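You operate a simulated robot arm through the tools that you are given. There is no shell and no other tool. Be economical: measure what you need, move in short steps, check, and stop when the job is done.

You run a simulated two-armed robot. Do the job below in one go: nothing can be reset, and whatever is moved stays where it is left.

Task
Pick up the grey towel with one hand, pass it to the other hand and put it on the bay on the urn counter.

Only the result counts: the job must be done as asked and must still hold three seconds after the hand-in. Knocking over, shifting, dropping, spilling or breaking anything else fails it. Flat cloth is picked up by pressing the open fingertips on it (5 to 10 N) and closing them slowly along it; thin cloth reads only 2 to 8 mm in the jaws.

Robot
Two 7-joint arms with two-finger parallel grippers on one trunk, on a base that drives. Base frame: it is fixed to the floor where the robot stands at the start and does not move with it; the origin is under the middle of the robot, x ahead of it, y to its left, z up; the surface under the hand at the start is at about z = 0.85. Units: m, rad, N and s.
The left shoulder is at the start at [0.071, 0.156, 1.005], the right one opposite. Places, roughly: bay on the urn counter (24x20 cm) [-2.3, 1.34, 0.9]. Payload 3.91 kg a hand.
The tool frame of a hand sits at the grasp point between the pads (the TCP): z along the fingers, y along the line on which they close. The tips reach 0.03 m beyond it. Largest opening 0.11 m; finger width 0.02, thickness 0.01; the body of the gripper, 0.048 by 0.112 m, starts 0.055 m behind the TCP.
Orientation is that of the tool frame in the base frame, as [roll, pitch, yaw] about the fixed x, y, z axes, in that order (R = Rz(yaw) Ry(pitch) Rx(roll)). With the fingers straight down and closing along the base's y, the tool's x points along the base's -x, its y along +y and its z along -z.

Tools
- The arms move only by the tool arm_command. It takes "left_targets", "right_targets" or both (then of equal length, played together; a hand with none holds still); each is a list that holds one entry, the list of rows, each a list of 7 numbers: the shift along the base's x, y, z in m, then the turn, a rotation vector about the base's x, y, z in rad, then the finger opening in m, from 0 to 0.11. In form: [[[dx, dy, dz, ax, ay, az, fingers], ...]]. A call has 1 to 10 rows; each row shifts and turns the commanded pose from where the row before left it. A row lasts 0.2 s, in which the tool goes at most 0.05 m and 0.15 rad; a call with a longer step from one row to the next is refused whole, and so is a gripper value outside its range. A pose out of reach is approached as far as the arm can. The call stops where the force on the tool passes 40 N (or 10 N more than at its start, if that is more) or the arm is blocked; 0.2 s more then pass. Each finger travels about 0.108 m/s and halts on what it meets, pressing with about 41 N; the grip force reading is that of the motor and also rises with nothing between the fingers. The clock runs only during rows and for 0.2 s after the last one: add rows that do not move to give the fingers time. The reply holds the time, the measured pose of the TCP, the force on the tool along the base axes, the opening and the grip force, in the units named above and with some noise, with the torque about the TCP (base axes, N m) and any sound that the robot's microphone picked up, and new pictures: "show" is both (left out), scene, wrist or none (wrist: the cameras of the hands that moved).
- Cameras (640 x 400 px; columns grow to the right, rows downward): "scene" is now at [0.1389, -0.0291, 1.2435]; the picture's right is [-0.29, -0.96, 0.00], its down [-0.44, 0.13, -0.89] and it looks along [0.85, -0.26, -0.46] (base axes); focal length 256 px, centre (320, 200). "left" rides on the left gripper at [0.072, -0.017, -0.104] in its tool frame; the picture's right is [0.23, 0.97, 0.00], its down [-0.76, 0.18, -0.62] and it looks along [-0.61, 0.14, 0.78] (tool axes); focal length 222 px, centre (320, 200). "right" rides on the right gripper at [0.072, 0.017, -0.103] in its tool frame; the picture's right is [-0.23, 0.97, 0.00], its down [-0.76, -0.18, -0.62] and it looks along [-0.61, -0.14, 0.78] (tool axes); focal length 222 px, centre (320, 200). There is no depth. A picture from a camera that has moved, and an enlarged one, comes with that camera's place and axes in the base frame and with its lens.
- lift_body(by): slides the trunk up (or, below 0, down) by that many m; the arms and the scene camera ride with it, the base frame stays. It gives what a move gives, with no picture.
- roll_base(legs): drives the robot by 1 to 6 legs, each [ahead, left, turn to the left] in m, m and rad, along the robot's own axes; the way and the turn of a leg run together, so that a leg with both is an arc; at most 1.5 m and 3.142 rad a leg. The arms and the cameras ride along, it lands a little off, and it stops where it bumps. It gives what a move gives, and a new picture of the scene camera.
- pan_tilt(pan, tilt): turns the head with the scene camera to pan (to the left, within 1.501 rad either way) and tilt (down, from -0.506 to 1.204), counted from straight ahead of the robot. It gives what a move gives, and a new picture of the scene camera.
- inspect(camera, box): a new picture of the part [left, top, right, bottom] of that camera's present view, enlarged. No time passes.
- hand_in(): hands the job in; it is judged then, once.

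Go step by step. Nothing tells you exact positions but the pictures and the camera data: compare them with the known pose of the tool, close in by small moves and look again before you grip or let go. The budget is 120 turns and 260 pictures, counting those below and the enlarged ones. Unless the task says otherwise, let go and move clear before handing in, and close with one line.

The tools are called after "Request:" as a command line: name --argument value ..., lists and objects as JSON in quotes. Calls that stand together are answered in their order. arm_command: Moves the arms, as the interface text tells. Its arguments: {"type":"object","properties":{"left_targets":{"type":"array"},"right_targets":{"type":"array"},"show":{"type":"string","enum":["both","scene","wrist","none"]}},"required":[]} The other tools are called the same way: lift_body (by) slides the trunk up or down; roll_base (legs) drives the base; pan_tilt (pan, tilt) turns the head that bears the scene camera; inspect (camera, box) takes an enlarged picture of a part of a camera's view; hand_in () hands the job in.

At the start:

```text
time: 0.0
left_eef_pos: [0.6339, 0.0891, 1.1336]
left_orientation: [-3.141, 0.0, 3.142]
left_wrist_force: [0.3, 0.3, 0.5]
left_wrist_torque: [0.03, -0.03, 0.02]
left_grip_width: 0.1096
left_grip_force: 0.1
right_eef_pos: [0.6124, -0.463, 1.1392]
right_orientation: [-3.141, 0.0, 3.141]
right_wrist_force: [1.0, 0.4, 0.3]
right_wrist_torque: [0.03, -0.02, 0.03]
right_grip_width: 0.11
right_grip_force: 0.1
trunk travel left (down, up): [-0.45, 0.49]
robot x, y, heading: [0.0, -0.0009, -0.002]
head pan, tilt: [-0.291, 0.473]
```

scene: 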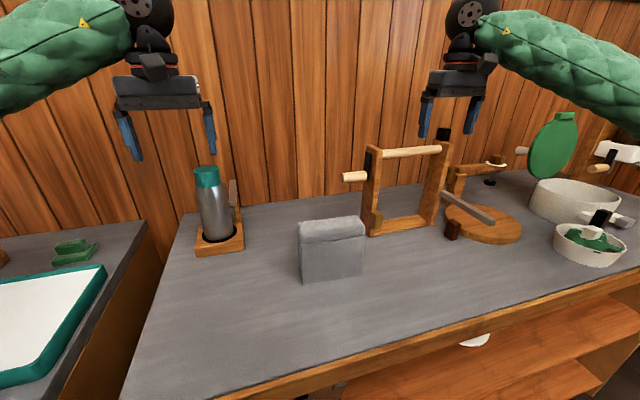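
right: 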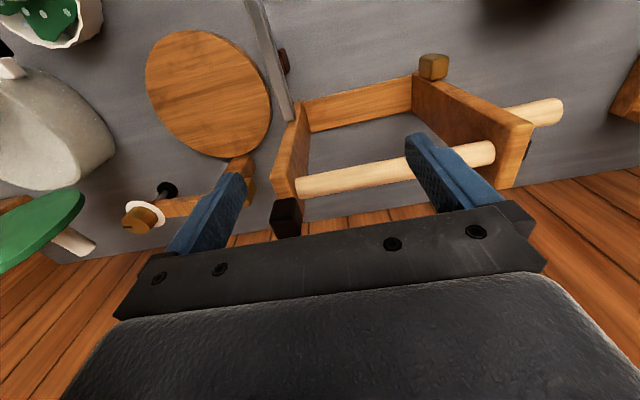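
left: 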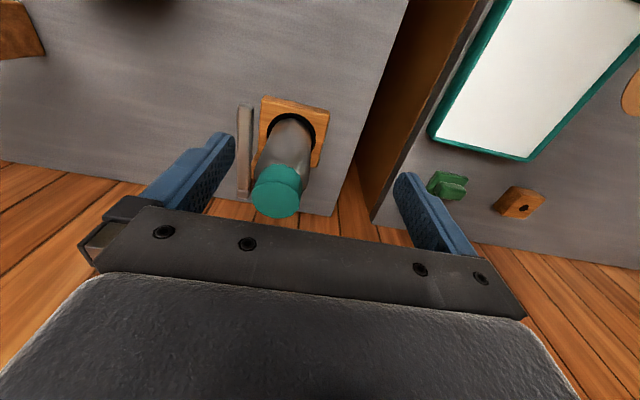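

The grey towel seems to be the folded grey object in the middle of the counter, at about [0.52, -0.17]. I'll look closer to see its shape.

Request:
inspect --camera "scene" --box '[260, 180, 420, 300]'

Request:
inspect --camera "scene" --box '[420, 100, 640, 280]'

```text
3.33 times, centred on (340, 240) of scene
camera zoom: at [0.1389, -0.0291, 1.2435], right [-0.29, -0.96, 0.0], down [-0.44, 0.13, -0.89], along [0.85, -0.26, -0.46], focal length 853 px, centre (253, 67)
```

zoom: 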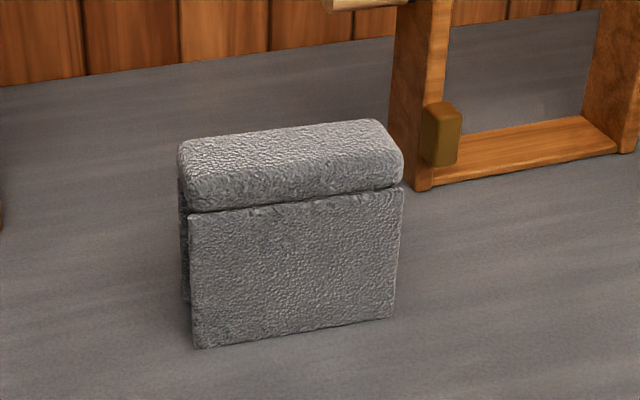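

```text
2.22 times, centred on (530, 190) of scene
camera zoom: at [0.1389, -0.0291, 1.2435], right [-0.29, -0.96, 0.0], down [-0.44, 0.13, -0.89], along [0.85, -0.26, -0.46], focal length 568 px, centre (-147, 222)
```

zoom: 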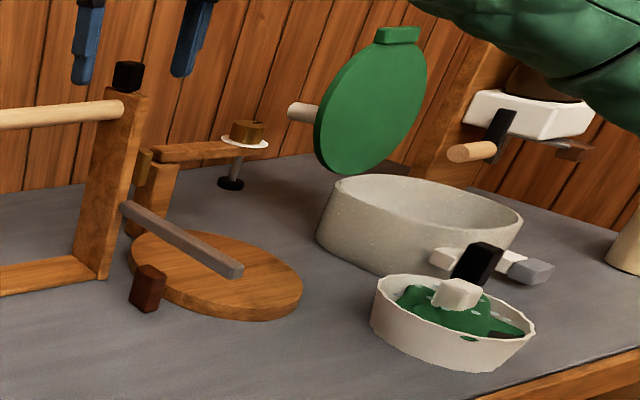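

The towel looks like a standing folded block, about 0.13 wide along y, 4-5 cm thick and 0.12 tall. I'll bring the right hand over it, turned so that its fingers close along x, and look.

Request:
arm_command --right_targets '[[[-0.008, 0.023, 0.0, 0, 0, 0.15, 0.11], [-0.008, 0.023, 0.0, 0, 0, 0.15, 0.11], [-0.008, 0.023, 0.0, 0, 0, 0.15, 0.11], [-0.008, 0.023, 0.0, 0, 0, 0.15, 0.11], [-0.008, 0.023, 0.0, 0, 0, 0.15, 0.11], [-0.008, 0.023, 0.0, 0, 0, 0.15, 0.11], [-0.008, 0.023, 0.0, 0, 0, 0.15, 0.11], [-0.008, 0.023, 0.0, 0, 0, 0.15, 0.11], [-0.008, 0.023, 0.0, 0, 0, 0.15, 0.11], [-0.008, 0.023, 0.0, 0, 0, 0.15, 0.11]]]'

```text
time: 2.2
left_eef_pos: [0.6354, 0.0908, 1.1332]
left_orientation: [-3.139, -0.002, -3.14]
left_wrist_force: [-0.1, 1.4, -0.7]
left_wrist_torque: [0.04, -0.02, 0.0]
left_grip_width: 0.1099
left_grip_force: 0.0
right_eef_pos: [0.4716, -0.1605, 1.1249]
right_orientation: [3.139, -0.001, -1.647]
right_wrist_force: [-0.5, 0.9, -0.9]
right_wrist_torque: [-0.03, 0.03, -0.01]
right_grip_width: 0.1103
right_grip_force: 0.1
right hand out of reach, approached as far as the arm can: row 7, 8, 9, 10
trunk travel left (down, up): [-0.45, 0.49]
robot x, y, heading: [0.0005, -0.0004, -0.003]
head pan, tilt: [-0.291, 0.473]
camera scene: at [0.1394, -0.028, 1.2435], right [-0.29, -0.96, 0.0], down [-0.44, 0.13, -0.89], along [0.85, -0.26, -0.46], focal length 256 px, centre (320, 200)
camera right: at [0.4492, -0.2324, 1.2273], right [-0.95, 0.3, 0.0], down [0.24, 0.75, 0.62], along [0.19, 0.6, -0.78], focal length 222 px, centre (320, 200)
```

scene: 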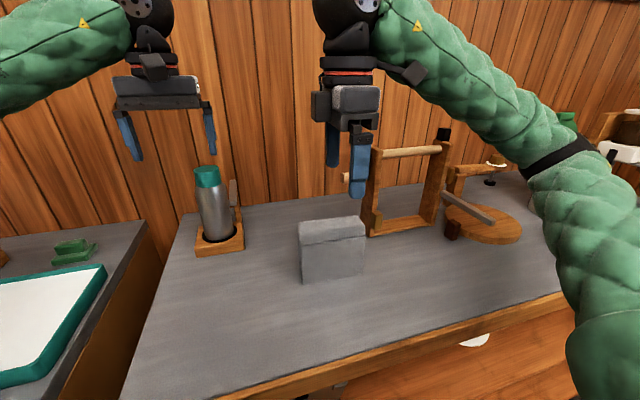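
right: 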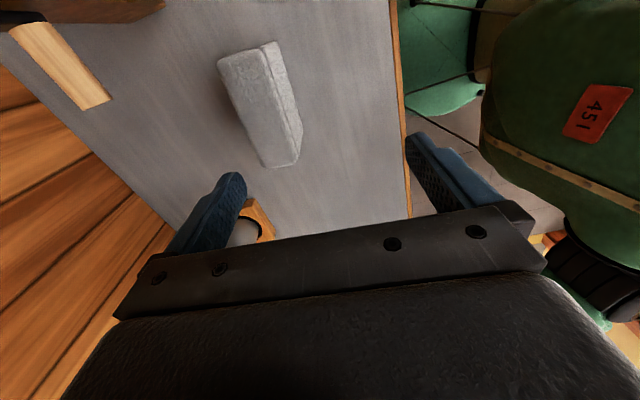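

The right hand was at the inner limit of its reach. I'll back the base away 0.15 m so that the towel lies at mid-reach.

Request:
roll_base --legs '[[-0.16, 0.0, 0.0]]'

```text
time: 3.6
left_eef_pos: [0.4743, 0.091, 1.1344]
left_orientation: [3.141, 0.0, -3.14]
left_wrist_force: [-0.2, 0.1, 0.8]
left_wrist_torque: [0.04, 0.0, -0.01]
left_grip_width: 0.1102
left_grip_force: 0.0
right_eef_pos: [0.3116, -0.1615, 1.1255]
right_orientation: [-3.141, 0.002, -1.646]
right_wrist_force: [-0.6, 0.2, 0.2]
right_wrist_torque: [0.0, -0.05, 0.02]
right_grip_width: 0.1099
right_grip_force: 0.1
trunk travel left (down, up): [-0.45, 0.49]
robot x, y, heading: [-0.1601, -0.0026, 0.003]
head pan, tilt: [-0.291, 0.473]
camera scene: at [-0.0213, -0.0289, 1.2438], right [-0.28, -0.96, 0.0], down [-0.44, 0.13, -0.89], along [0.85, -0.25, -0.45], focal length 256 px, centre (320, 200)
```

scene: 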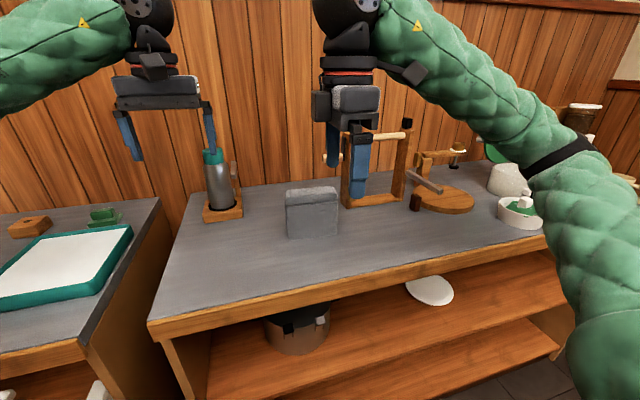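

Now I'll move the right hand ahead over the towel's right half.

Request:
arm_command --right_targets '[[[0.035, -0.007, 0.0, 0, 0, 0, 0.11], [0.035, -0.007, 0.0, 0, 0, 0, 0.11], [0.035, -0.007, 0.0, 0, 0, 0, 0.11], [0.035, -0.007, 0.0, 0, 0, 0, 0.11], [0.035, -0.007, 0.0, 0, 0, 0, 0.11], [0, 0, 0, 0, 0, 0, 0.11]]]'

```text
time: 5.0
left_eef_pos: [0.4748, 0.0907, 1.1327]
left_orientation: [3.141, -0.001, -3.14]
left_wrist_force: [0.0, 0.4, 0.3]
left_wrist_torque: [-0.01, 0.02, -0.01]
left_grip_width: 0.1102
left_grip_force: 0.1
right_eef_pos: [0.3562, -0.1164, 1.1115]
right_orientation: [3.141, 0.003, -1.649]
right_wrist_force: [-0.2, 1.0, -0.5]
right_wrist_torque: [0.0, 0.02, -0.02]
right_grip_width: 0.11
right_grip_force: 0.2
right hand out of reach, approached as far as the arm can: row 1, 2, 3, 4, 5
trunk travel left (down, up): [-0.45, 0.49]
robot x, y, heading: [-0.1609, -0.0009, -0.001]
head pan, tilt: [-0.291, 0.473]
camera scene: at [-0.0197, -0.0289, 1.2436], right [-0.28, -0.96, 0.0], down [-0.44, 0.13, -0.89], along [0.85, -0.25, -0.46], focal length 256 px, centre (320, 200)
camera right: at [0.333, -0.1873, 1.213], right [-0.95, 0.3, 0.0], down [0.24, 0.74, 0.62], along [0.19, 0.6, -0.78], focal length 222 px, centre (320, 200)
```

scene: 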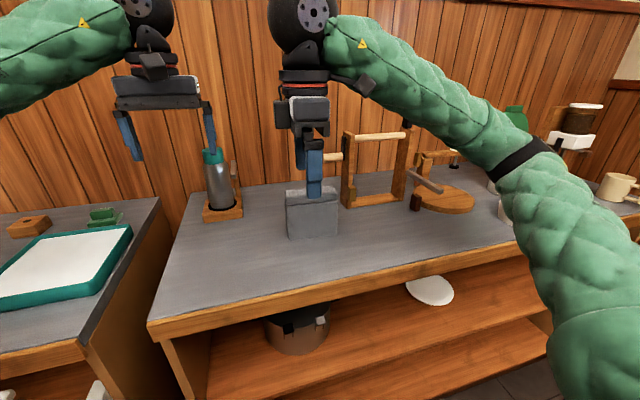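
right: 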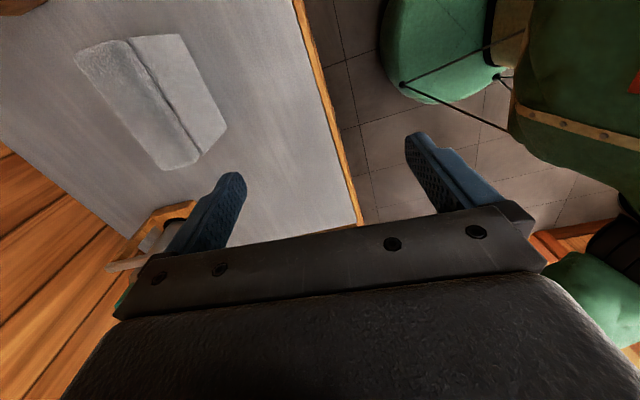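

Turning this way runs into a joint limit. I'll turn the hand back and the other way round, moving right of the towel to stay clear.

Request:
arm_command --right_targets '[[[0, -0.015, 0.0, 0, 0, -0.15, 0.11], [0, -0.015, 0.0, 0, 0, -0.15, 0.11], [0, -0.015, 0.0, 0, 0, -0.15, 0.11], [0, -0.015, 0.0, 0, 0, -0.15, 0.11], [0, -0.015, 0.0, 0, 0, -0.15, 0.11], [0, -0.015, 0.0, 0, 0, -0.15, 0.11], [0, -0.015, 0.0, 0, 0, -0.15, 0.11], [0, -0.015, 0.0, 0, 0, -0.15, 0.11], [0, 0, 0.0, 0, 0, -0.15, 0.11], [0, 0, 0.0, 0, 0, -0.15, 0.11]]]' --show "none"

Request:
arm_command --right_targets '[[[0, 0, 0.0, 0, 0, -0.15, 0.11], [0, 0, 0.0, 0, 0, -0.15, 0.11], [0, 0, 0.0, 0, 0, -0.15, 0.11], [0, 0, 0.0, 0, 0, -0.15, 0.11], [0, 0, 0.0, 0, 0, -0.15, 0.11], [0, 0, 0.0, 0, 0, -0.15, 0.11], [0, 0, 0.0, 0, 0, -0.15, 0.11], [0, 0, 0.0, 0, 0, -0.15, 0.11], [0, 0, 0.0, 0, 0, -0.15, 0.11], [0, 0, 0.0, 0, 0, -0.15, 0.11]]]'

```text
time: 7.2
left_eef_pos: [0.4745, 0.0899, 1.1331]
left_orientation: [3.14, -0.001, -3.14]
left_wrist_force: [0.1, 0.0, 0.8]
left_wrist_torque: [-0.01, -0.01, 0.02]
left_grip_width: 0.1098
left_grip_force: 0.1
right_eef_pos: [0.3547, -0.2358, 1.1099]
right_orientation: [-3.141, 0.002, 3.136]
right_wrist_force: [0.0, 0.1, -0.6]
right_wrist_torque: [0.01, 0.0, 0.05]
right_grip_width: 0.11
right_grip_force: 0.2
trunk travel left (down, up): [-0.45, 0.49]
robot x, y, heading: [-0.1594, -0.0031, 0.002]
head pan, tilt: [-0.291, 0.473]
```

```text
time: 9.4
left_eef_pos: [0.4755, 0.0909, 1.1334]
left_orientation: [-3.141, -0.001, -3.14]
left_wrist_force: [0.6, 0.6, 0.6]
left_wrist_torque: [-0.04, 0.0, -0.04]
left_grip_width: 0.1102
left_grip_force: 0.1
right_eef_pos: [0.3547, -0.237, 1.1105]
right_orientation: [-3.141, 0.0, 1.638]
right_wrist_force: [-0.2, -0.5, 0.0]
right_wrist_torque: [0.0, 0.04, -0.02]
right_grip_width: 0.1101
right_grip_force: 0.0
trunk travel left (down, up): [-0.45, 0.49]
robot x, y, heading: [-0.1591, -0.0007, 0.002]
head pan, tilt: [-0.291, 0.473]
camera scene: at [-0.0196, -0.0289, 1.2435], right [-0.28, -0.96, 0.0], down [-0.44, 0.13, -0.89], along [0.85, -0.25, -0.46], focal length 256 px, centre (320, 200)
camera right: at [0.3673, -0.1632, 1.2123], right [0.99, -0.16, 0.0], down [-0.13, -0.77, 0.62], along [-0.1, -0.62, -0.78], focal length 222 px, centre (320, 200)
```

scene: 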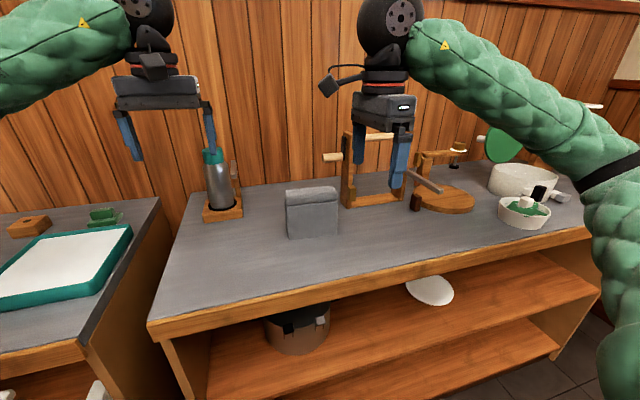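
right: 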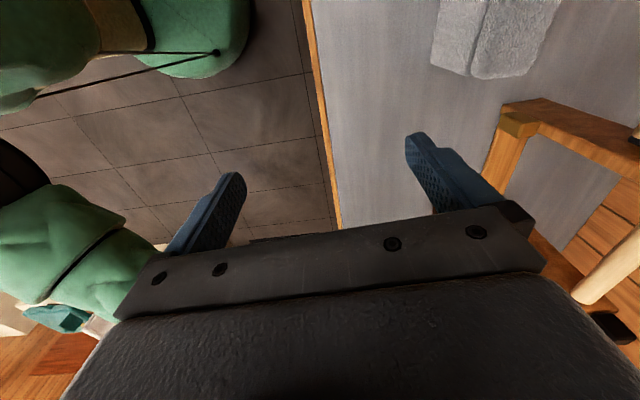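

This orientation works. I'll move ahead over the towel.

Request:
arm_command --right_targets '[[[0.034, 0.006, 0.0, 0, 0, 0, 0.11], [0.034, 0.006, 0.0, 0, 0, 0, 0.11], [0.034, 0.006, 0.0, 0, 0, 0, 0.11], [0.034, 0.006, 0.0, 0, 0, 0, 0.11], [0.034, 0.006, 0.0, 0, 0, 0, 0.11], [0, 0, 0, 0, 0, 0, 0.11]]]'

```text
time: 10.8
left_eef_pos: [0.4751, 0.091, 1.1336]
left_orientation: [3.14, 0.0, -3.139]
left_wrist_force: [0.1, -0.4, 0.5]
left_wrist_torque: [0.01, -0.03, 0.03]
left_grip_width: 0.1101
left_grip_force: 0.1
right_eef_pos: [0.5249, -0.2056, 1.1074]
right_orientation: [3.142, 0.001, 1.638]
right_wrist_force: [-0.7, -0.2, -0.2]
right_wrist_torque: [-0.02, 0.0, 0.0]
right_grip_width: 0.11
right_grip_force: 0.0
trunk travel left (down, up): [-0.45, 0.49]
robot x, y, heading: [-0.1574, -0.0016, -0.001]
head pan, tilt: [-0.291, 0.473]
camera scene: at [-0.0201, -0.0292, 1.2436], right [-0.29, -0.96, 0.0], down [-0.44, 0.13, -0.89], along [0.85, -0.25, -0.46], focal length 256 px, centre (320, 200)
camera right: at [0.5363, -0.1327, 1.2107], right [0.99, -0.16, 0.0], down [-0.12, -0.77, 0.62], along [-0.1, -0.62, -0.78], focal length 222 px, centre (320, 200)
```

scene: 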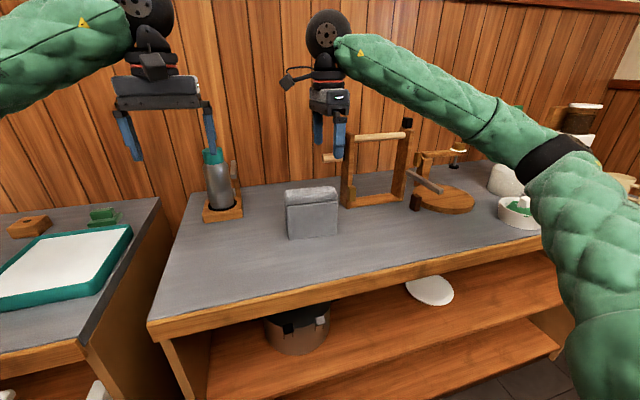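
right: 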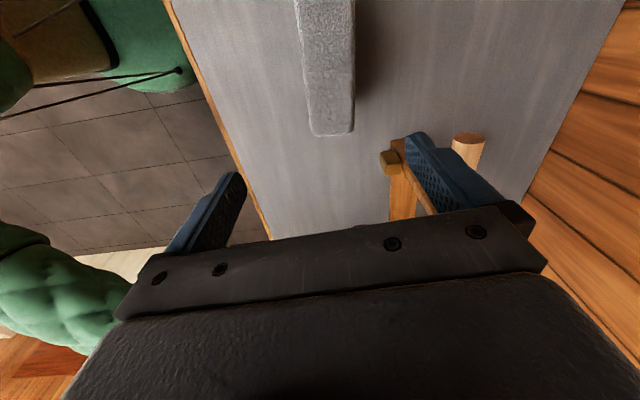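

The towel's top is about x 0.511–0.556, ends near y -0.23, and its long axis is skewed about 0.08 rad. I plan to grip its left end from the side with the left hand, then pass it to the right hand, which grips from above. I'll turn the left hand so that it points to -y and closes along x.

Request:
arm_command --left_targets '[[[0, 0.005, 0, -0.0864, 0.0864, 0.0864, 0.11], [0, 0.005, 0, -0.0864, 0.0864, 0.0864, 0.11], [0, 0.005, 0, -0.0864, 0.0864, 0.0864, 0.11], [0, 0.005, 0, -0.0864, 0.0864, 0.0864, 0.11], [0, 0.005, 0, -0.0864, 0.0864, 0.0864, 0.11], [0, 0.005, 0, -0.0864, 0.0864, 0.0864, 0.11], [0, 0.005, 0, -0.0864, 0.0864, 0.0864, 0.11], [0, 0, 0, -0.0864, 0.0864, 0.0864, 0.11], [0, 0, 0, -0.0864, 0.0864, 0.0864, 0.11], [0, 0, 0, -0.0864, 0.0864, 0.0864, 0.11]]]' --show "none"

Request:
arm_command --left_targets '[[[0, 0, 0, -0.0864, 0.0864, 0.0864, 0.11], [0, 0, 0, -0.0864, 0.0864, 0.0864, 0.11], [0, 0, 0, -0.0864, 0.0864, 0.0864, 0.11], [0, 0, 0, -0.0864, 0.0864, 0.0864, 0.11], [0, 0, 0, 0, 0, 0, 0.11]]]'

```text
time: 13.2
left_eef_pos: [0.4788, 0.2159, 1.1114]
left_orientation: [-2.311, -1.116, -2.75]
left_wrist_force: [-5.2, -2.9, 10.7]
left_wrist_torque: [0.89, -0.39, 0.37]
left_grip_width: 0.1102
left_grip_force: 0.1
right_eef_pos: [0.525, -0.1141, 1.1102]
right_orientation: [3.138, 0.121, 1.614]
right_wrist_force: [-2.3, 1.8, -3.0]
right_wrist_torque: [-0.17, -0.19, 0.07]
right_grip_width: 0.11
right_grip_force: 0.0
trunk travel left (down, up): [-0.45, 0.49]
robot x, y, heading: [-0.1479, -0.0138, -0.024]
head pan, tilt: [-0.291, 0.473]
stopped in row 10 (left hand): the arm was blocked; the commanded pose is now the measured one
```

```text
time: 14.4
left_eef_pos: [0.4703, 0.1756, 1.1199]
left_orientation: [-0.36, -1.51, 1.946]
left_wrist_force: [-3.6, -1.7, -0.8]
left_wrist_torque: [-0.08, -0.02, 0.29]
left_grip_width: 0.11
left_grip_force: 0.1
right_eef_pos: [0.5192, -0.1562, 1.1106]
right_orientation: [3.137, 0.067, 1.624]
right_wrist_force: [0.0, -0.6, 0.3]
right_wrist_torque: [0.02, -0.01, -0.03]
right_grip_width: 0.1098
right_grip_force: 0.0
trunk travel left (down, up): [-0.45, 0.49]
robot x, y, heading: [-0.1551, -0.0082, -0.008]
head pan, tilt: [-0.291, 0.473]
camera scene: at [-0.0218, -0.0403, 1.2427], right [-0.29, -0.96, 0.0], down [-0.43, 0.14, -0.89], along [0.85, -0.26, -0.45], focal length 256 px, centre (320, 200)
camera left: at [0.4851, 0.2851, 1.1861], right [-0.98, 0.0, 0.21], down [-0.17, 0.58, -0.8], along [-0.12, -0.82, -0.56], focal length 222 px, centre (320, 200)
```

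scene: 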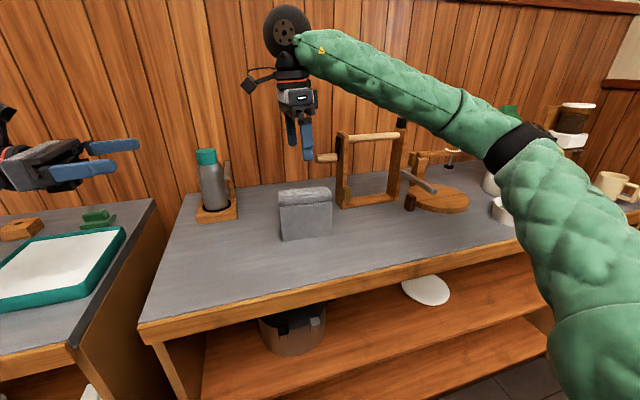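
left: 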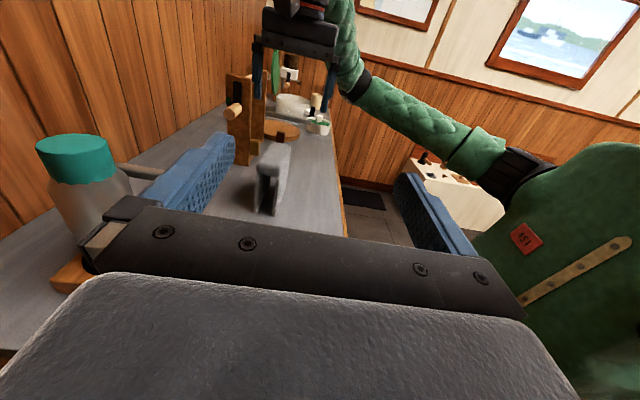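

The left hand is nearly in its pose, but the arms bumped something on the way. I'll check whether everything has settled, and look at the towel's side.

Request:
arm_command --left_targets '[[[0, 0, 0, 0, 0, 0, 0.11], [0, 0, 0, 0, 0, 0, 0.11], [0, 0, 0, 0, 0, 0, 0.11]]]' --show "none"

Request:
inspect --camera "left" --box '[200, 100, 360, 220]'

Request:
pan_tilt --pan 0.6 --tilt 0.6

```text
time: 15.2
left_eef_pos: [0.4721, 0.1784, 1.1212]
left_orientation: [-0.408, -1.506, 1.992]
left_wrist_force: [0.1, 0.0, 0.9]
left_wrist_torque: [-0.02, -0.02, 0.02]
left_grip_width: 0.11
left_grip_force: 0.1
right_eef_pos: [0.5191, -0.1523, 1.1116]
right_orientation: [3.139, 0.068, 1.625]
right_wrist_force: [0.2, 0.8, 0.8]
right_wrist_torque: [0.01, 0.01, -0.01]
right_grip_width: 0.1103
right_grip_force: 0.0
trunk travel left (down, up): [-0.45, 0.49]
robot x, y, heading: [-0.1544, -0.0059, -0.008]
head pan, tilt: [-0.291, 0.473]
```

```text
3.33 times, centred on (280, 160) of left
camera zoom: at [0.4853, 0.2875, 1.1883], right [-0.98, 0.0, 0.2], down [-0.17, 0.58, -0.8], along [-0.12, -0.82, -0.56], focal length 740 px, centre (453, 333)
```

zoom: 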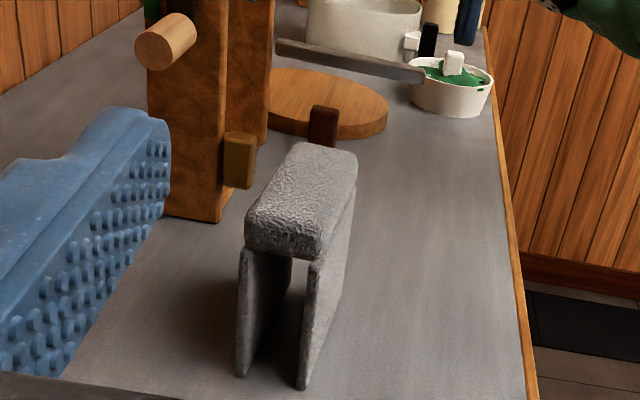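

```text
time: 16.4
left_eef_pos: [0.4704, 0.1792, 1.1212]
left_orientation: [-0.414, -1.507, 1.998]
left_wrist_force: [-0.1, 0.0, 0.1]
left_wrist_torque: [-0.03, 0.02, -0.03]
left_grip_width: 0.11
left_grip_force: 0.1
right_eef_pos: [0.5189, -0.152, 1.1118]
right_orientation: [3.141, 0.068, 1.624]
right_wrist_force: [-0.1, -0.5, -0.2]
right_wrist_torque: [0.01, -0.02, -0.01]
right_grip_width: 0.11
right_grip_force: 0.0
trunk travel left (down, up): [-0.45, 0.49]
robot x, y, heading: [-0.1596, -0.0111, -0.011]
head pan, tilt: [0.6, 0.6]
camera scene: at [-0.0354, 0.0379, 1.2324], right [0.56, -0.83, 0.0], down [-0.47, -0.32, -0.83], along [0.69, 0.46, -0.56], focal length 256 px, centre (320, 200)
```

scene: 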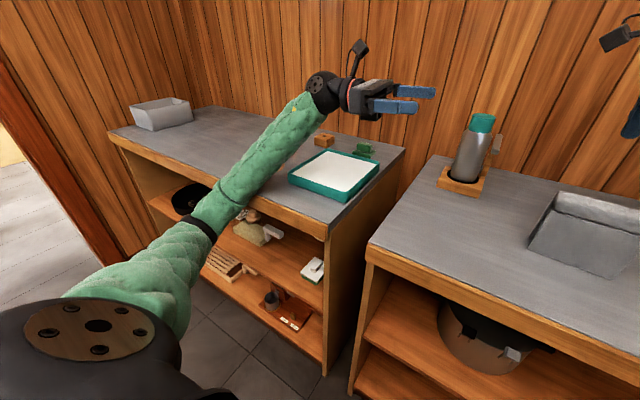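

The towel is an inverted U: a top slab about 3 cm thick (z 0.947–0.978, x 0.521–0.564 at its left end, y about -0.115) over two panels. I'll straighten the right hand a little further right, align the left hand with the towel and bring it nearer.

Request:
arm_command --right_targets '[[[0.004, -0.014, 0.01, 0.068, 0.003, 0, 0.11], [0.004, -0.014, 0.01, 0, 0, -0.07, 0.11], [0.004, -0.014, 0.01, 0, 0, -0.065, 0.11], [0.004, -0.014, 0.01, 0, 0, 0, 0.11], [0, 0, 0, 0, 0, 0, 0.11], [0, 0, 0, 0, 0, 0, 0.11]]]' --left_targets '[[[0.015, -0.03, -0.005, 0.06, 0.023, -0.09, 0.11], [0.015, -0.03, -0.005, 0, 0, 0, 0.11], [0.015, -0.03, -0.005, 0, 0, 0, 0.11], [0.015, -0.03, -0.005, 0, 0, 0, 0.11], [0.015, -0.03, 0, 0, 0, 0, 0.11], [0, 0, 0, 0, 0, 0, 0.11]]]'

Request:
pan_tilt --pan -0.1 --tilt 0.6

```text
time: 18.0
left_eef_pos: [0.503, 0.1583, 1.1151]
left_orientation: [-2.094, -1.543, -2.547]
left_wrist_force: [0.0, -1.0, -0.6]
left_wrist_torque: [-0.03, 0.0, -0.04]
left_grip_width: 0.1098
left_grip_force: 0.0
right_eef_pos: [0.5262, -0.0861, 1.1552]
right_orientation: [3.131, -0.012, 1.623]
right_wrist_force: [1.2, -0.9, -0.5]
right_wrist_torque: [0.04, 0.08, -0.03]
right_grip_width: 0.1101
right_grip_force: 0.1
trunk travel left (down, up): [-0.45, 0.49]
robot x, y, heading: [-0.1801, 0.0323, 0.134]
head pan, tilt: [0.6, 0.6]
stopped in row 6 (left hand): the arm was blocked; the commanded pose is now the measured one
camera scene: at [-0.0743, 0.0808, 1.2318], right [0.67, -0.75, 0.0], down [-0.41, -0.37, -0.83], along [0.62, 0.56, -0.55], focal length 256 px, centre (320, 200)
camera right: at [0.5382, -0.0158, 1.2582], right [0.98, -0.18, 0.01], down [-0.15, -0.78, 0.61], along [-0.1, -0.6, -0.79], focal length 222 px, centre (320, 200)
camera left: at [0.512, 0.2625, 1.19], right [-0.98, -0.07, 0.2], down [-0.2, 0.62, -0.76], along [-0.07, -0.78, -0.62], focal length 222 px, centre (320, 200)
```

scene: 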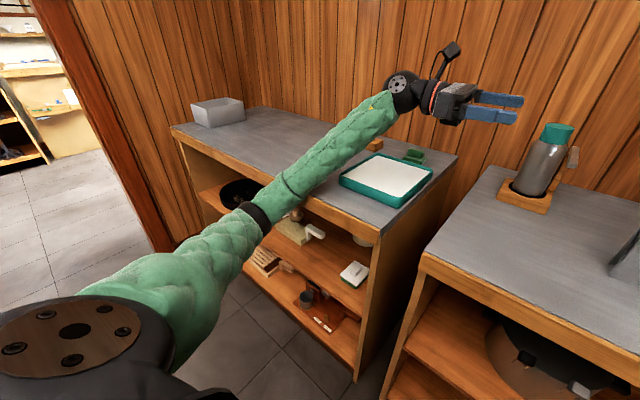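
right: 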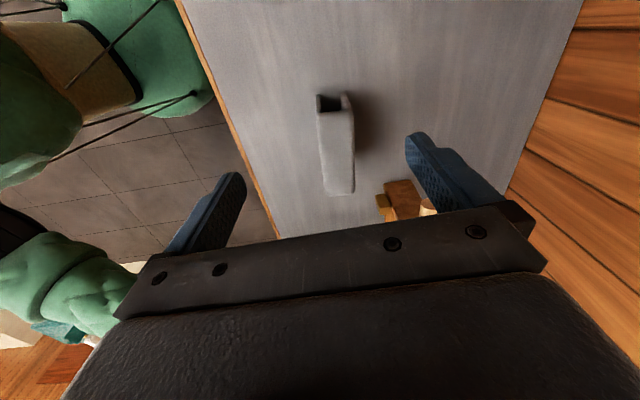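
left: 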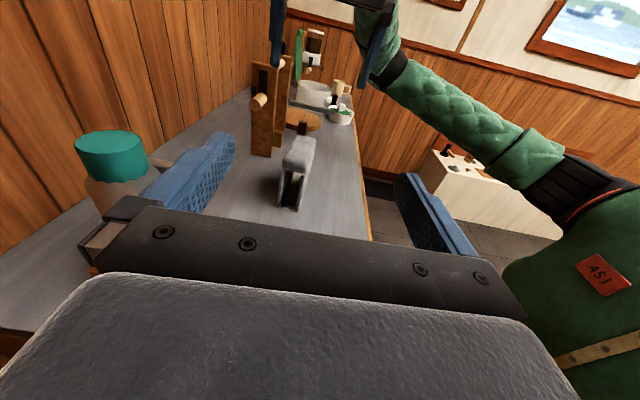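

```text
time: 19.1
left_eef_pos: [0.5057, 0.1589, 1.1151]
left_orientation: [-2.094, -1.546, -2.546]
left_wrist_force: [0.3, 0.1, -0.1]
left_wrist_torque: [0.0, -0.06, -0.01]
left_grip_width: 0.1102
left_grip_force: 0.1
right_eef_pos: [0.5234, -0.0861, 1.1603]
right_orientation: [3.125, -0.01, 1.62]
right_wrist_force: [0.3, -0.2, 1.0]
right_wrist_torque: [-0.02, -0.02, 0.01]
right_grip_width: 0.1101
right_grip_force: 0.2
trunk travel left (down, up): [-0.45, 0.49]
robot x, y, heading: [-0.1803, 0.0337, 0.131]
head pan, tilt: [-0.099, 0.6]
camera scene: at [-0.0537, 0.0268, 1.2341], right [0.03, -1.0, -0.01], down [-0.55, -0.01, -0.83], along [0.83, 0.03, -0.55], focal length 256 px, centre (320, 200)
```

scene: 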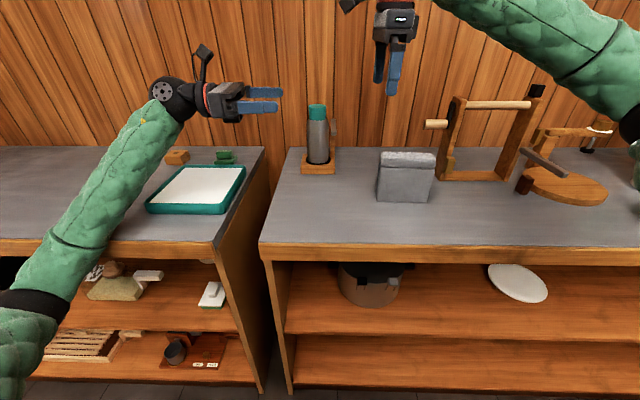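

The left forearm leans on the counter's front edge and pushed the base askew; nothing on the counters has moved. I'll back off into free space, straighten up, and use tilted grips instead.

Request:
roll_base --legs '[[-0.35, 0.0, 0.0], [0.0, 0.0, -0.131]]'

Request:
lift_body --by 0.12

Request:
arm_command --left_targets '[[[0, 0.0, 0.0, 0.15, 0, 0, 0.11], [0, 0.0, 0.0, 0.15, 0, 0, 0.11], [0, 0.0, 0.0, 0.15, 0, 0, 0.11], [0, 0.0, 0.0, 0.15, 0, 0, 0.11], [0, 0.0, 0.0, 0.15, 0, 0, 0.11], [0, 0.0, 0.0, 0.12, 0, 0, 0.11], [0, 0, 0, 0, 0, 0, 0.11], [0, 0, 0, 0, 0, 0, 0.11]]]'

```text
time: 19.7
left_eef_pos: [0.503, 0.1591, 1.1174]
left_orientation: [-1.929, -1.541, -2.713]
left_wrist_force: [1.2, 0.1, 0.7]
left_wrist_torque: [0.02, 0.0, -0.01]
left_grip_width: 0.11
left_grip_force: 0.0
right_eef_pos: [0.5266, -0.0848, 1.1571]
right_orientation: [3.129, -0.007, 1.624]
right_wrist_force: [-0.4, 0.5, -0.9]
right_wrist_torque: [0.05, 0.02, 0.0]
right_grip_width: 0.1102
right_grip_force: 0.0
trunk travel left (down, up): [-0.45, 0.49]
robot x, y, heading: [-0.1801, 0.0287, 0.135]
head pan, tilt: [-0.099, 0.6]
stopped in leg 1: the robot was blocked; the commanded pose is now the measured one
camera scene: at [-0.051, 0.0273, 1.2329], right [0.03, -1.0, -0.01], down [-0.56, -0.01, -0.83], along [0.83, 0.03, -0.56], focal length 256 px, centre (320, 200)
```

scene: 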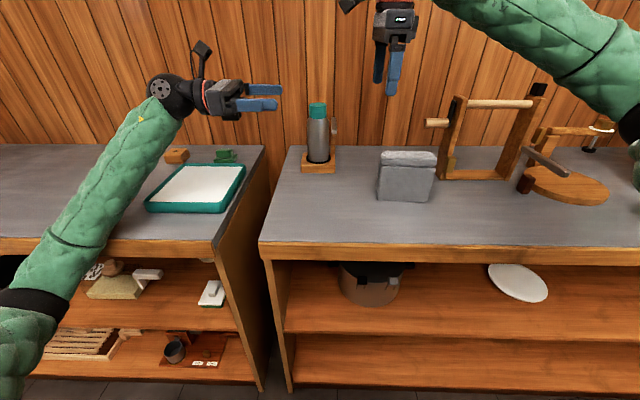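

```text
time: 21.2
left_eef_pos: [0.5148, 0.1681, 1.2278]
left_orientation: [-1.928, -1.56, -2.715]
left_wrist_force: [0.2, 0.9, -0.1]
left_wrist_torque: [-0.04, 0.0, 0.0]
left_grip_width: 0.1099
left_grip_force: 0.0
right_eef_pos: [0.5366, -0.0771, 1.2712]
right_orientation: [3.138, -0.003, 1.623]
right_wrist_force: [0.6, -1.0, -0.6]
right_wrist_torque: [0.02, 0.05, 0.03]
right_grip_width: 0.11
right_grip_force: 0.0
trunk travel left (down, up): [-0.57, 0.37]
robot x, y, heading: [-0.1801, 0.0315, 0.129]
head pan, tilt: [-0.099, 0.6]
```

```text
time: 23.0
left_eef_pos: [0.5139, 0.1664, 1.2281]
left_orientation: [-3.061, -0.694, -1.586]
left_wrist_force: [0.5, -0.4, -0.1]
left_wrist_torque: [-0.03, 0.04, 0.0]
left_grip_width: 0.1101
left_grip_force: 0.1
right_eef_pos: [0.537, -0.0779, 1.2713]
right_orientation: [3.137, -0.002, 1.624]
right_wrist_force: [-0.5, -0.8, 0.1]
right_wrist_torque: [-0.02, 0.03, 0.02]
right_grip_width: 0.11
right_grip_force: 0.1
trunk travel left (down, up): [-0.57, 0.37]
robot x, y, heading: [-0.1779, 0.033, 0.127]
head pan, tilt: [-0.099, 0.6]
camera scene: at [-0.04, 0.0356, 1.352], right [0.03, -1.0, 0.0], down [-0.57, -0.02, -0.82], along [0.82, 0.02, -0.57], focal length 256 px, centre (320, 200)
camera left: at [0.5239, 0.1788, 1.3546], right [-0.97, -0.21, 0.09], down [-0.21, 0.98, -0.02], along [-0.08, -0.04, -1.0], focal length 222 px, centre (320, 200)
```

scene: 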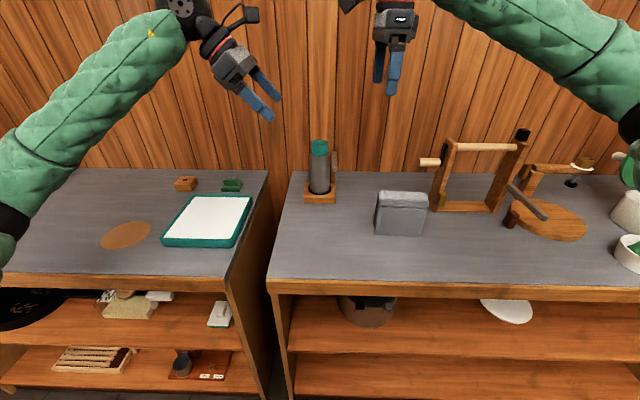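
left: 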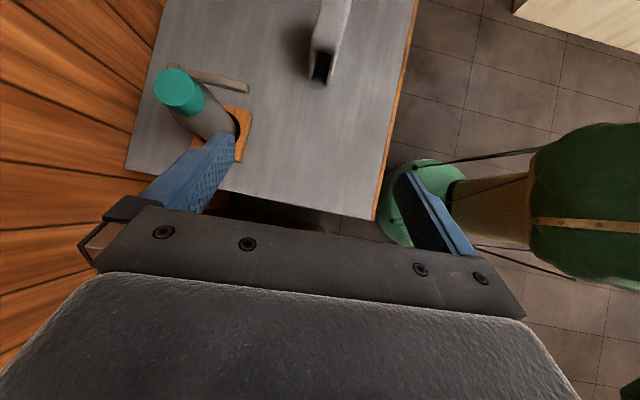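

The left hand now tilts about 50° without trouble, but the base was blocked when backing. I'll look to both sides for what is behind.

Request:
pan_tilt --pan 1.5 --tilt 0.5

Request:
pan_tilt --pan -1.5 --tilt 0.5

```text
time: 24.7
left_eef_pos: [0.5144, 0.1668, 1.2269]
left_orientation: [-3.061, -0.696, -1.587]
left_wrist_force: [-0.9, -0.5, -0.2]
left_wrist_torque: [0.01, 0.01, -0.01]
left_grip_width: 0.11
left_grip_force: 0.0
right_eef_pos: [0.5363, -0.0763, 1.2724]
right_orientation: [3.138, -0.001, 1.624]
right_wrist_force: [-0.1, -0.4, 0.2]
right_wrist_torque: [0.05, 0.06, 0.0]
right_grip_width: 0.1102
right_grip_force: 0.0
trunk travel left (down, up): [-0.57, 0.37]
robot x, y, heading: [-0.1783, 0.0314, 0.129]
head pan, tilt: [1.499, 0.499]
camera scene: at [-0.1333, 0.1242, 1.3611], right [1.0, 0.06, 0.0], down [0.03, -0.48, -0.88], along [-0.05, 0.88, -0.48], focal length 256 px, centre (320, 200)
```

scene: 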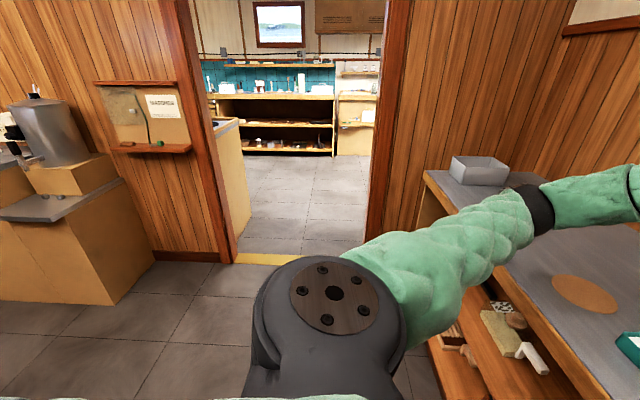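

```text
time: 27.3
left_eef_pos: [0.5145, 0.1664, 1.2276]
left_orientation: [-3.062, -0.697, -1.588]
left_wrist_force: [0.8, -0.2, -0.4]
left_wrist_torque: [-0.01, -0.01, -0.01]
left_grip_width: 0.1099
left_grip_force: 0.1
right_eef_pos: [0.5367, -0.0764, 1.2714]
right_orientation: [3.139, -0.001, 1.623]
right_wrist_force: [0.1, -0.6, 0.9]
right_wrist_torque: [0.0, -0.03, 0.0]
right_grip_width: 0.1099
right_grip_force: 0.0
trunk travel left (down, up): [-0.57, 0.37]
robot x, y, heading: [-0.1755, 0.026, 0.128]
head pan, tilt: [-1.499, 0.499]
camera scene: at [-0.1101, -0.0558, 1.3611], right [-0.98, -0.2, 0.0], down [-0.1, 0.47, -0.88], along [0.17, -0.86, -0.48], focal length 256 px, centre (320, 200)
```

scene: 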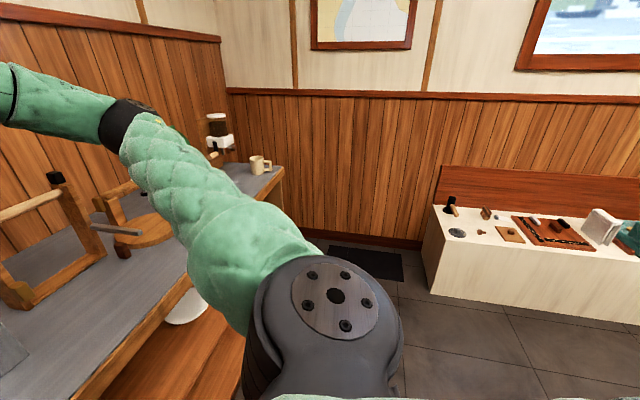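

The floor behind is free, so the left elbow must have been hooked by the counter edge; it is now higher. I'll back off again.

Request:
pan_tilt --pan 0.0 --tilt 0.6

Request:
roll_base --legs '[[-0.3, 0.0, 0.0], [0.0, 0.0, -0.129]]'

```text
time: 28.9
left_eef_pos: [0.5149, 0.1665, 1.2288]
left_orientation: [-3.06, -0.697, -1.585]
left_wrist_force: [-0.3, -0.9, -0.2]
left_wrist_torque: [-0.01, -0.02, 0.0]
left_grip_width: 0.1103
left_grip_force: 0.0
right_eef_pos: [0.5366, -0.0768, 1.2716]
right_orientation: [3.139, -0.002, 1.623]
right_wrist_force: [0.4, 0.4, -0.3]
right_wrist_torque: [0.01, -0.02, 0.01]
right_grip_width: 0.11
right_grip_force: 0.1
trunk travel left (down, up): [-0.57, 0.37]
robot x, y, heading: [-0.1803, 0.0293, 0.129]
head pan, tilt: [0.0, 0.6]
camera scene: at [-0.0405, 0.0446, 1.352], right [0.13, -0.99, 0.0], down [-0.56, -0.07, -0.82], along [0.82, 0.1, -0.57], focal length 256 px, centre (320, 200)
```

scene: 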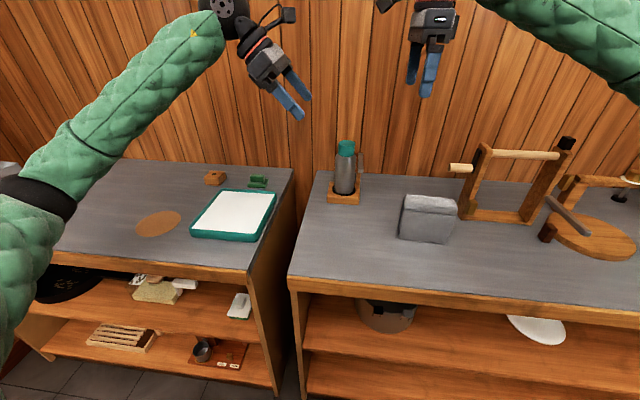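

```text
time: 31.5
left_eef_pos: [0.2325, 0.0337, 1.2278]
left_orientation: [-3.062, -0.694, -1.721]
left_wrist_force: [0.1, -1.2, -0.4]
left_wrist_torque: [0.03, -0.04, -0.01]
left_grip_width: 0.1104
left_grip_force: 0.0
right_eef_pos: [0.2225, -0.2108, 1.2724]
right_orientation: [3.137, -0.003, 1.488]
right_wrist_force: [-0.1, -0.3, 0.0]
right_wrist_torque: [0.06, -0.01, 0.0]
right_grip_width: 0.1099
right_grip_force: 0.1
trunk travel left (down, up): [-0.57, 0.37]
robot x, y, heading: [-0.4761, -0.0101, -0.007]
head pan, tilt: [0.0, 0.6]
camera scene: at [-0.3334, -0.0134, 1.3521], right [-0.01, -1.0, 0.0], down [-0.57, 0.0, -0.82], along [0.82, 0.0, -0.57], focal length 256 px, centre (320, 200)
```

scene: 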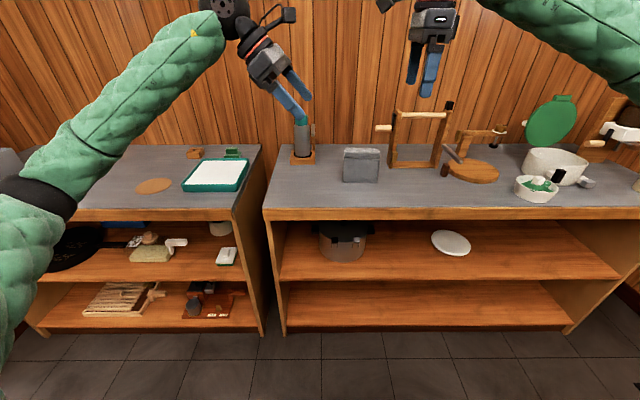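

Free now, with nothing disturbed. I'll tilt the right hand 0.6 rad toward +y about its closing axis here in free space, then drive forward.

Request:
arm_command --right_targets '[[[0, 0, 0, 0.1495, -0.012, 0, 0.11], [0, 0, 0, 0.1495, -0.012, 0, 0.11], [0, 0, 0, 0.1495, -0.012, 0, 0.11], [0, 0, 0, 0.1495, -0.012, 0, 0.11], [0, 0, 0, 0, 0, 0, 0.11], [0, 0, 0, 0, 0, 0, 0.11]]]'

```text
time: 32.9
left_eef_pos: [0.2334, 0.0354, 1.226]
left_orientation: [-3.06, -0.696, -1.721]
left_wrist_force: [0.6, 0.1, 0.8]
left_wrist_torque: [0.01, 0.03, 0.02]
left_grip_width: 0.1097
left_grip_force: 0.0
right_eef_pos: [0.2223, -0.2097, 1.2705]
right_orientation: [3.139, -0.601, 1.49]
right_wrist_force: [0.9, 0.3, 0.0]
right_wrist_torque: [0.0, -0.01, -0.01]
right_grip_width: 0.1103
right_grip_force: 0.0
trunk travel left (down, up): [-0.57, 0.37]
robot x, y, heading: [-0.4766, -0.0056, -0.006]
head pan, tilt: [0.0, 0.6]
camera scene: at [-0.3328, -0.0123, 1.352], right [-0.01, -1.0, 0.0], down [-0.57, 0.0, -0.82], along [0.82, 0.0, -0.57], focal length 256 px, centre (320, 200)
camera right: at [0.2394, -0.2106, 1.397], right [0.95, -0.27, -0.13], down [-0.26, -0.96, 0.08], along [-0.14, -0.04, -0.99], focal length 222 px, centre (320, 200)
```

scene: 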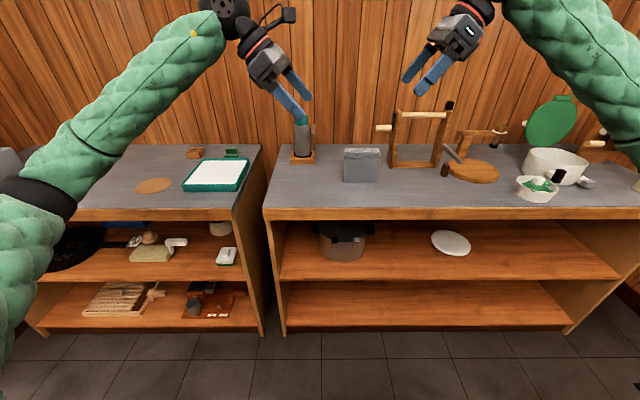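
right: 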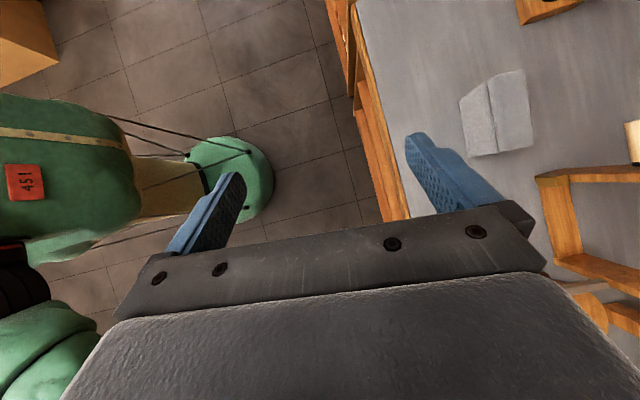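

Good. Now I'll drive forward so that the right hand is above the towel's right end.

Request:
roll_base --legs '[[0.313, 0.0, 0.0]]'

Request:
inspect --camera "right" --box '[0, 0, 640, 400]'

```text
time: 35.0
left_eef_pos: [0.546, 0.0328, 1.2275]
left_orientation: [-3.063, -0.697, -1.721]
left_wrist_force: [0.2, 0.3, -0.6]
left_wrist_torque: [-0.03, 0.0, 0.0]
left_grip_width: 0.1101
left_grip_force: 0.0
right_eef_pos: [0.5344, -0.2113, 1.271]
right_orientation: [3.141, -0.602, 1.487]
right_wrist_force: [0.2, -0.2, 0.1]
right_wrist_torque: [0.01, 0.02, -0.01]
right_grip_width: 0.1098
right_grip_force: 0.1
trunk travel left (down, up): [-0.57, 0.37]
robot x, y, heading: [-0.1637, -0.011, -0.005]
head pan, tilt: [0.0, 0.6]
camera scene: at [-0.0209, -0.0135, 1.3519], right [-0.01, -1.0, 0.0], down [-0.57, 0.0, -0.82], along [0.82, 0.0, -0.57], focal length 256 px, centre (320, 200)
```

scene: 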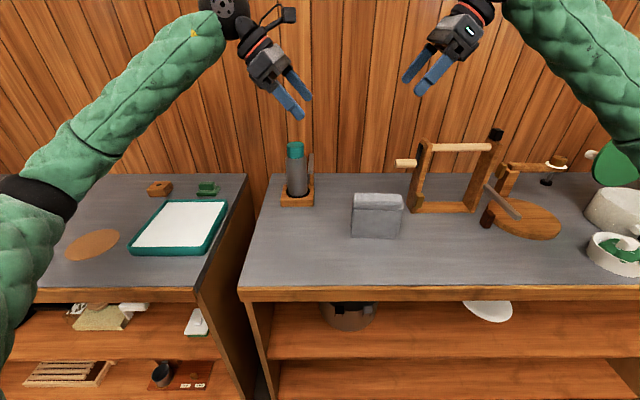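

```text
1.00 times, centred on (320, 200) of right (not enlarged: the box is as wide or as high as the picture)
camera zoom: at [0.5513, -0.2122, 1.3966], right [0.95, -0.27, -0.13], down [-0.26, -0.96, 0.08], along [-0.15, -0.05, -0.99], focal length 222 px, centre (320, 200)
```

zoom: 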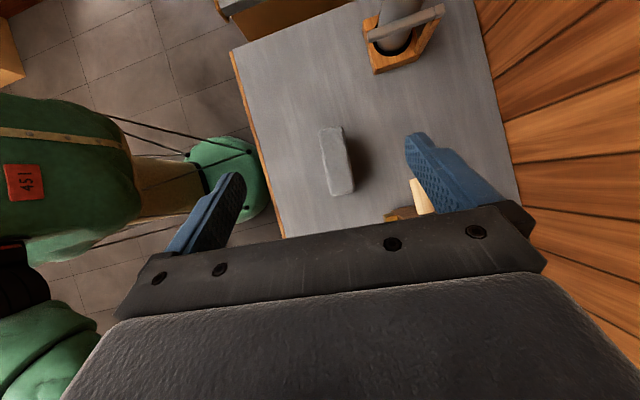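

Slab mid-line confirmed from [0.533,-0.224] to [0.5435,-0.111]. I'll descend in stages with the right hand.

Request:
arm_command --right_targets '[[[0, 0.001, -0.04, 0, 0, 0, 0.095], [0, 0.001, -0.04, 0, 0, 0, 0.095], [0, 0.001, -0.04, 0, 0, 0, 0.095], [0, 0.001, -0.04, 0, 0, 0, 0.095], [0, 0.001, -0.04, 0, 0, 0, 0.095], [0, 0, -0.035, 0, 0, 0, 0.095], [0, 0, 0, 0, 0, 0, 0.095]]]'

```text
time: 36.6
left_eef_pos: [0.5431, 0.0324, 1.2266]
left_orientation: [-3.063, -0.694, -1.72]
left_wrist_force: [-0.1, -0.8, 0.1]
left_wrist_torque: [0.01, 0.02, -0.01]
left_grip_width: 0.1102
left_grip_force: 0.0
right_eef_pos: [0.5327, -0.2032, 1.0396]
right_orientation: [3.141, -0.602, 1.487]
right_wrist_force: [-0.2, 0.6, 0.2]
right_wrist_torque: [-0.04, 0.0, -0.01]
right_grip_width: 0.095
right_grip_force: 0.0
trunk travel left (down, up): [-0.57, 0.37]
robot x, y, heading: [-0.1601, -0.0114, -0.005]
head pan, tilt: [0.0, 0.6]
camera scene: at [-0.0222, -0.0133, 1.3521], right [-0.01, -1.0, 0.0], down [-0.57, 0.0, -0.82], along [0.82, -0.01, -0.57], focal length 256 px, centre (320, 200)
camera right: at [0.5501, -0.2048, 1.1639], right [0.95, -0.27, -0.13], down [-0.26, -0.96, 0.08], along [-0.14, -0.05, -0.99], focal length 222 px, centre (320, 200)
```

scene: 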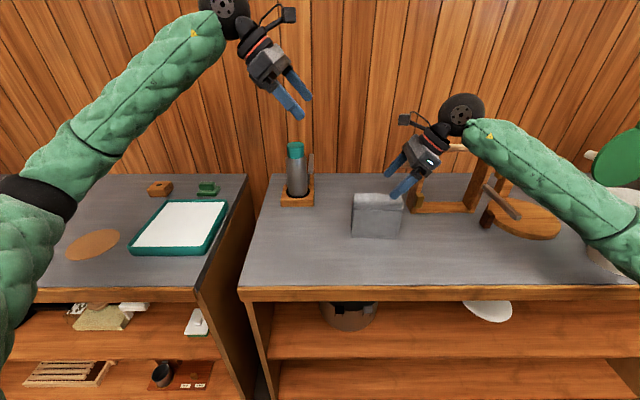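
right: 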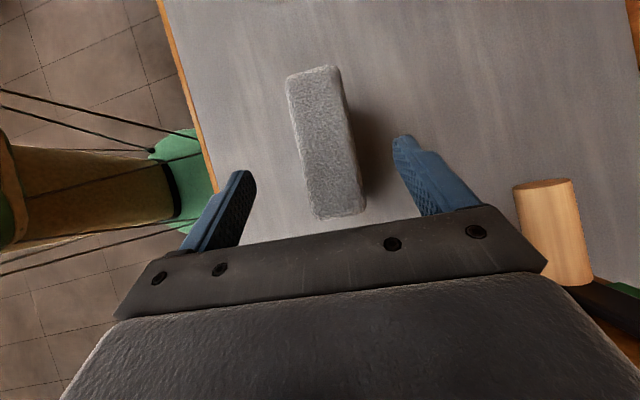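

The fingers straddle the slab with clearance, and the dowel is about 4 cm clear of the gripper. I'll go down the last 7 cm.

Request:
arm_command --right_targets '[[[0.0005, -0.001, -0.024, 0, 0, 0, 0.095], [0.0005, -0.001, -0.024, 0, 0, 0, 0.095], [0, 0, -0.023, 0, 0, 0, 0.095], [0, 0, 0, 0, 0, 0, 0.095]]]'

```text
time: 37.6
left_eef_pos: [0.5448, 0.0329, 1.2289]
left_orientation: [-3.06, -0.697, -1.719]
left_wrist_force: [0.6, -1.3, 0.0]
left_wrist_torque: [0.0, 0.01, 0.0]
left_grip_width: 0.11
left_grip_force: 0.1
right_eef_pos: [0.5347, -0.2074, 0.9649]
right_orientation: [3.14, -0.603, 1.487]
right_wrist_force: [-0.1, -0.2, 0.5]
right_wrist_torque: [0.0, 0.02, 0.02]
right_grip_width: 0.095
right_grip_force: 0.1
trunk travel left (down, up): [-0.57, 0.37]
robot x, y, heading: [-0.16, -0.0049, -0.005]
head pan, tilt: [0.0, 0.6]
camera scene: at [-0.0222, -0.0133, 1.352], right [-0.01, -1.0, 0.0], down [-0.57, 0.0, -0.82], along [0.82, 0.0, -0.57], focal length 256 px, centre (320, 200)
camera right: at [0.5513, -0.2075, 1.0902], right [0.95, -0.27, -0.13], down [-0.26, -0.96, 0.08], along [-0.14, -0.05, -0.99], focal length 222 px, centre (320, 200)
```

scene: 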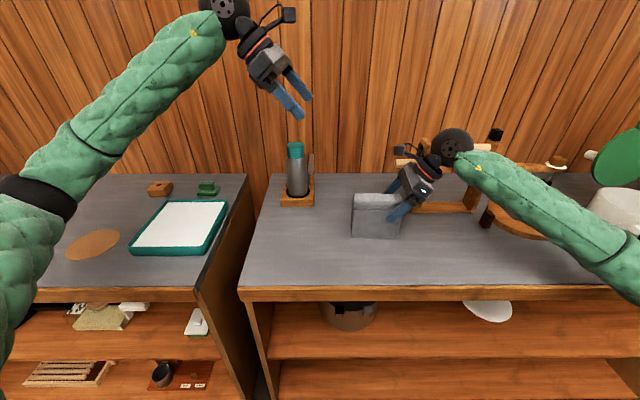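
right: 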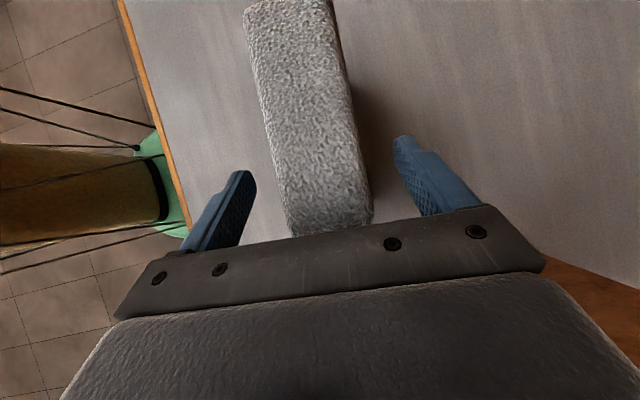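

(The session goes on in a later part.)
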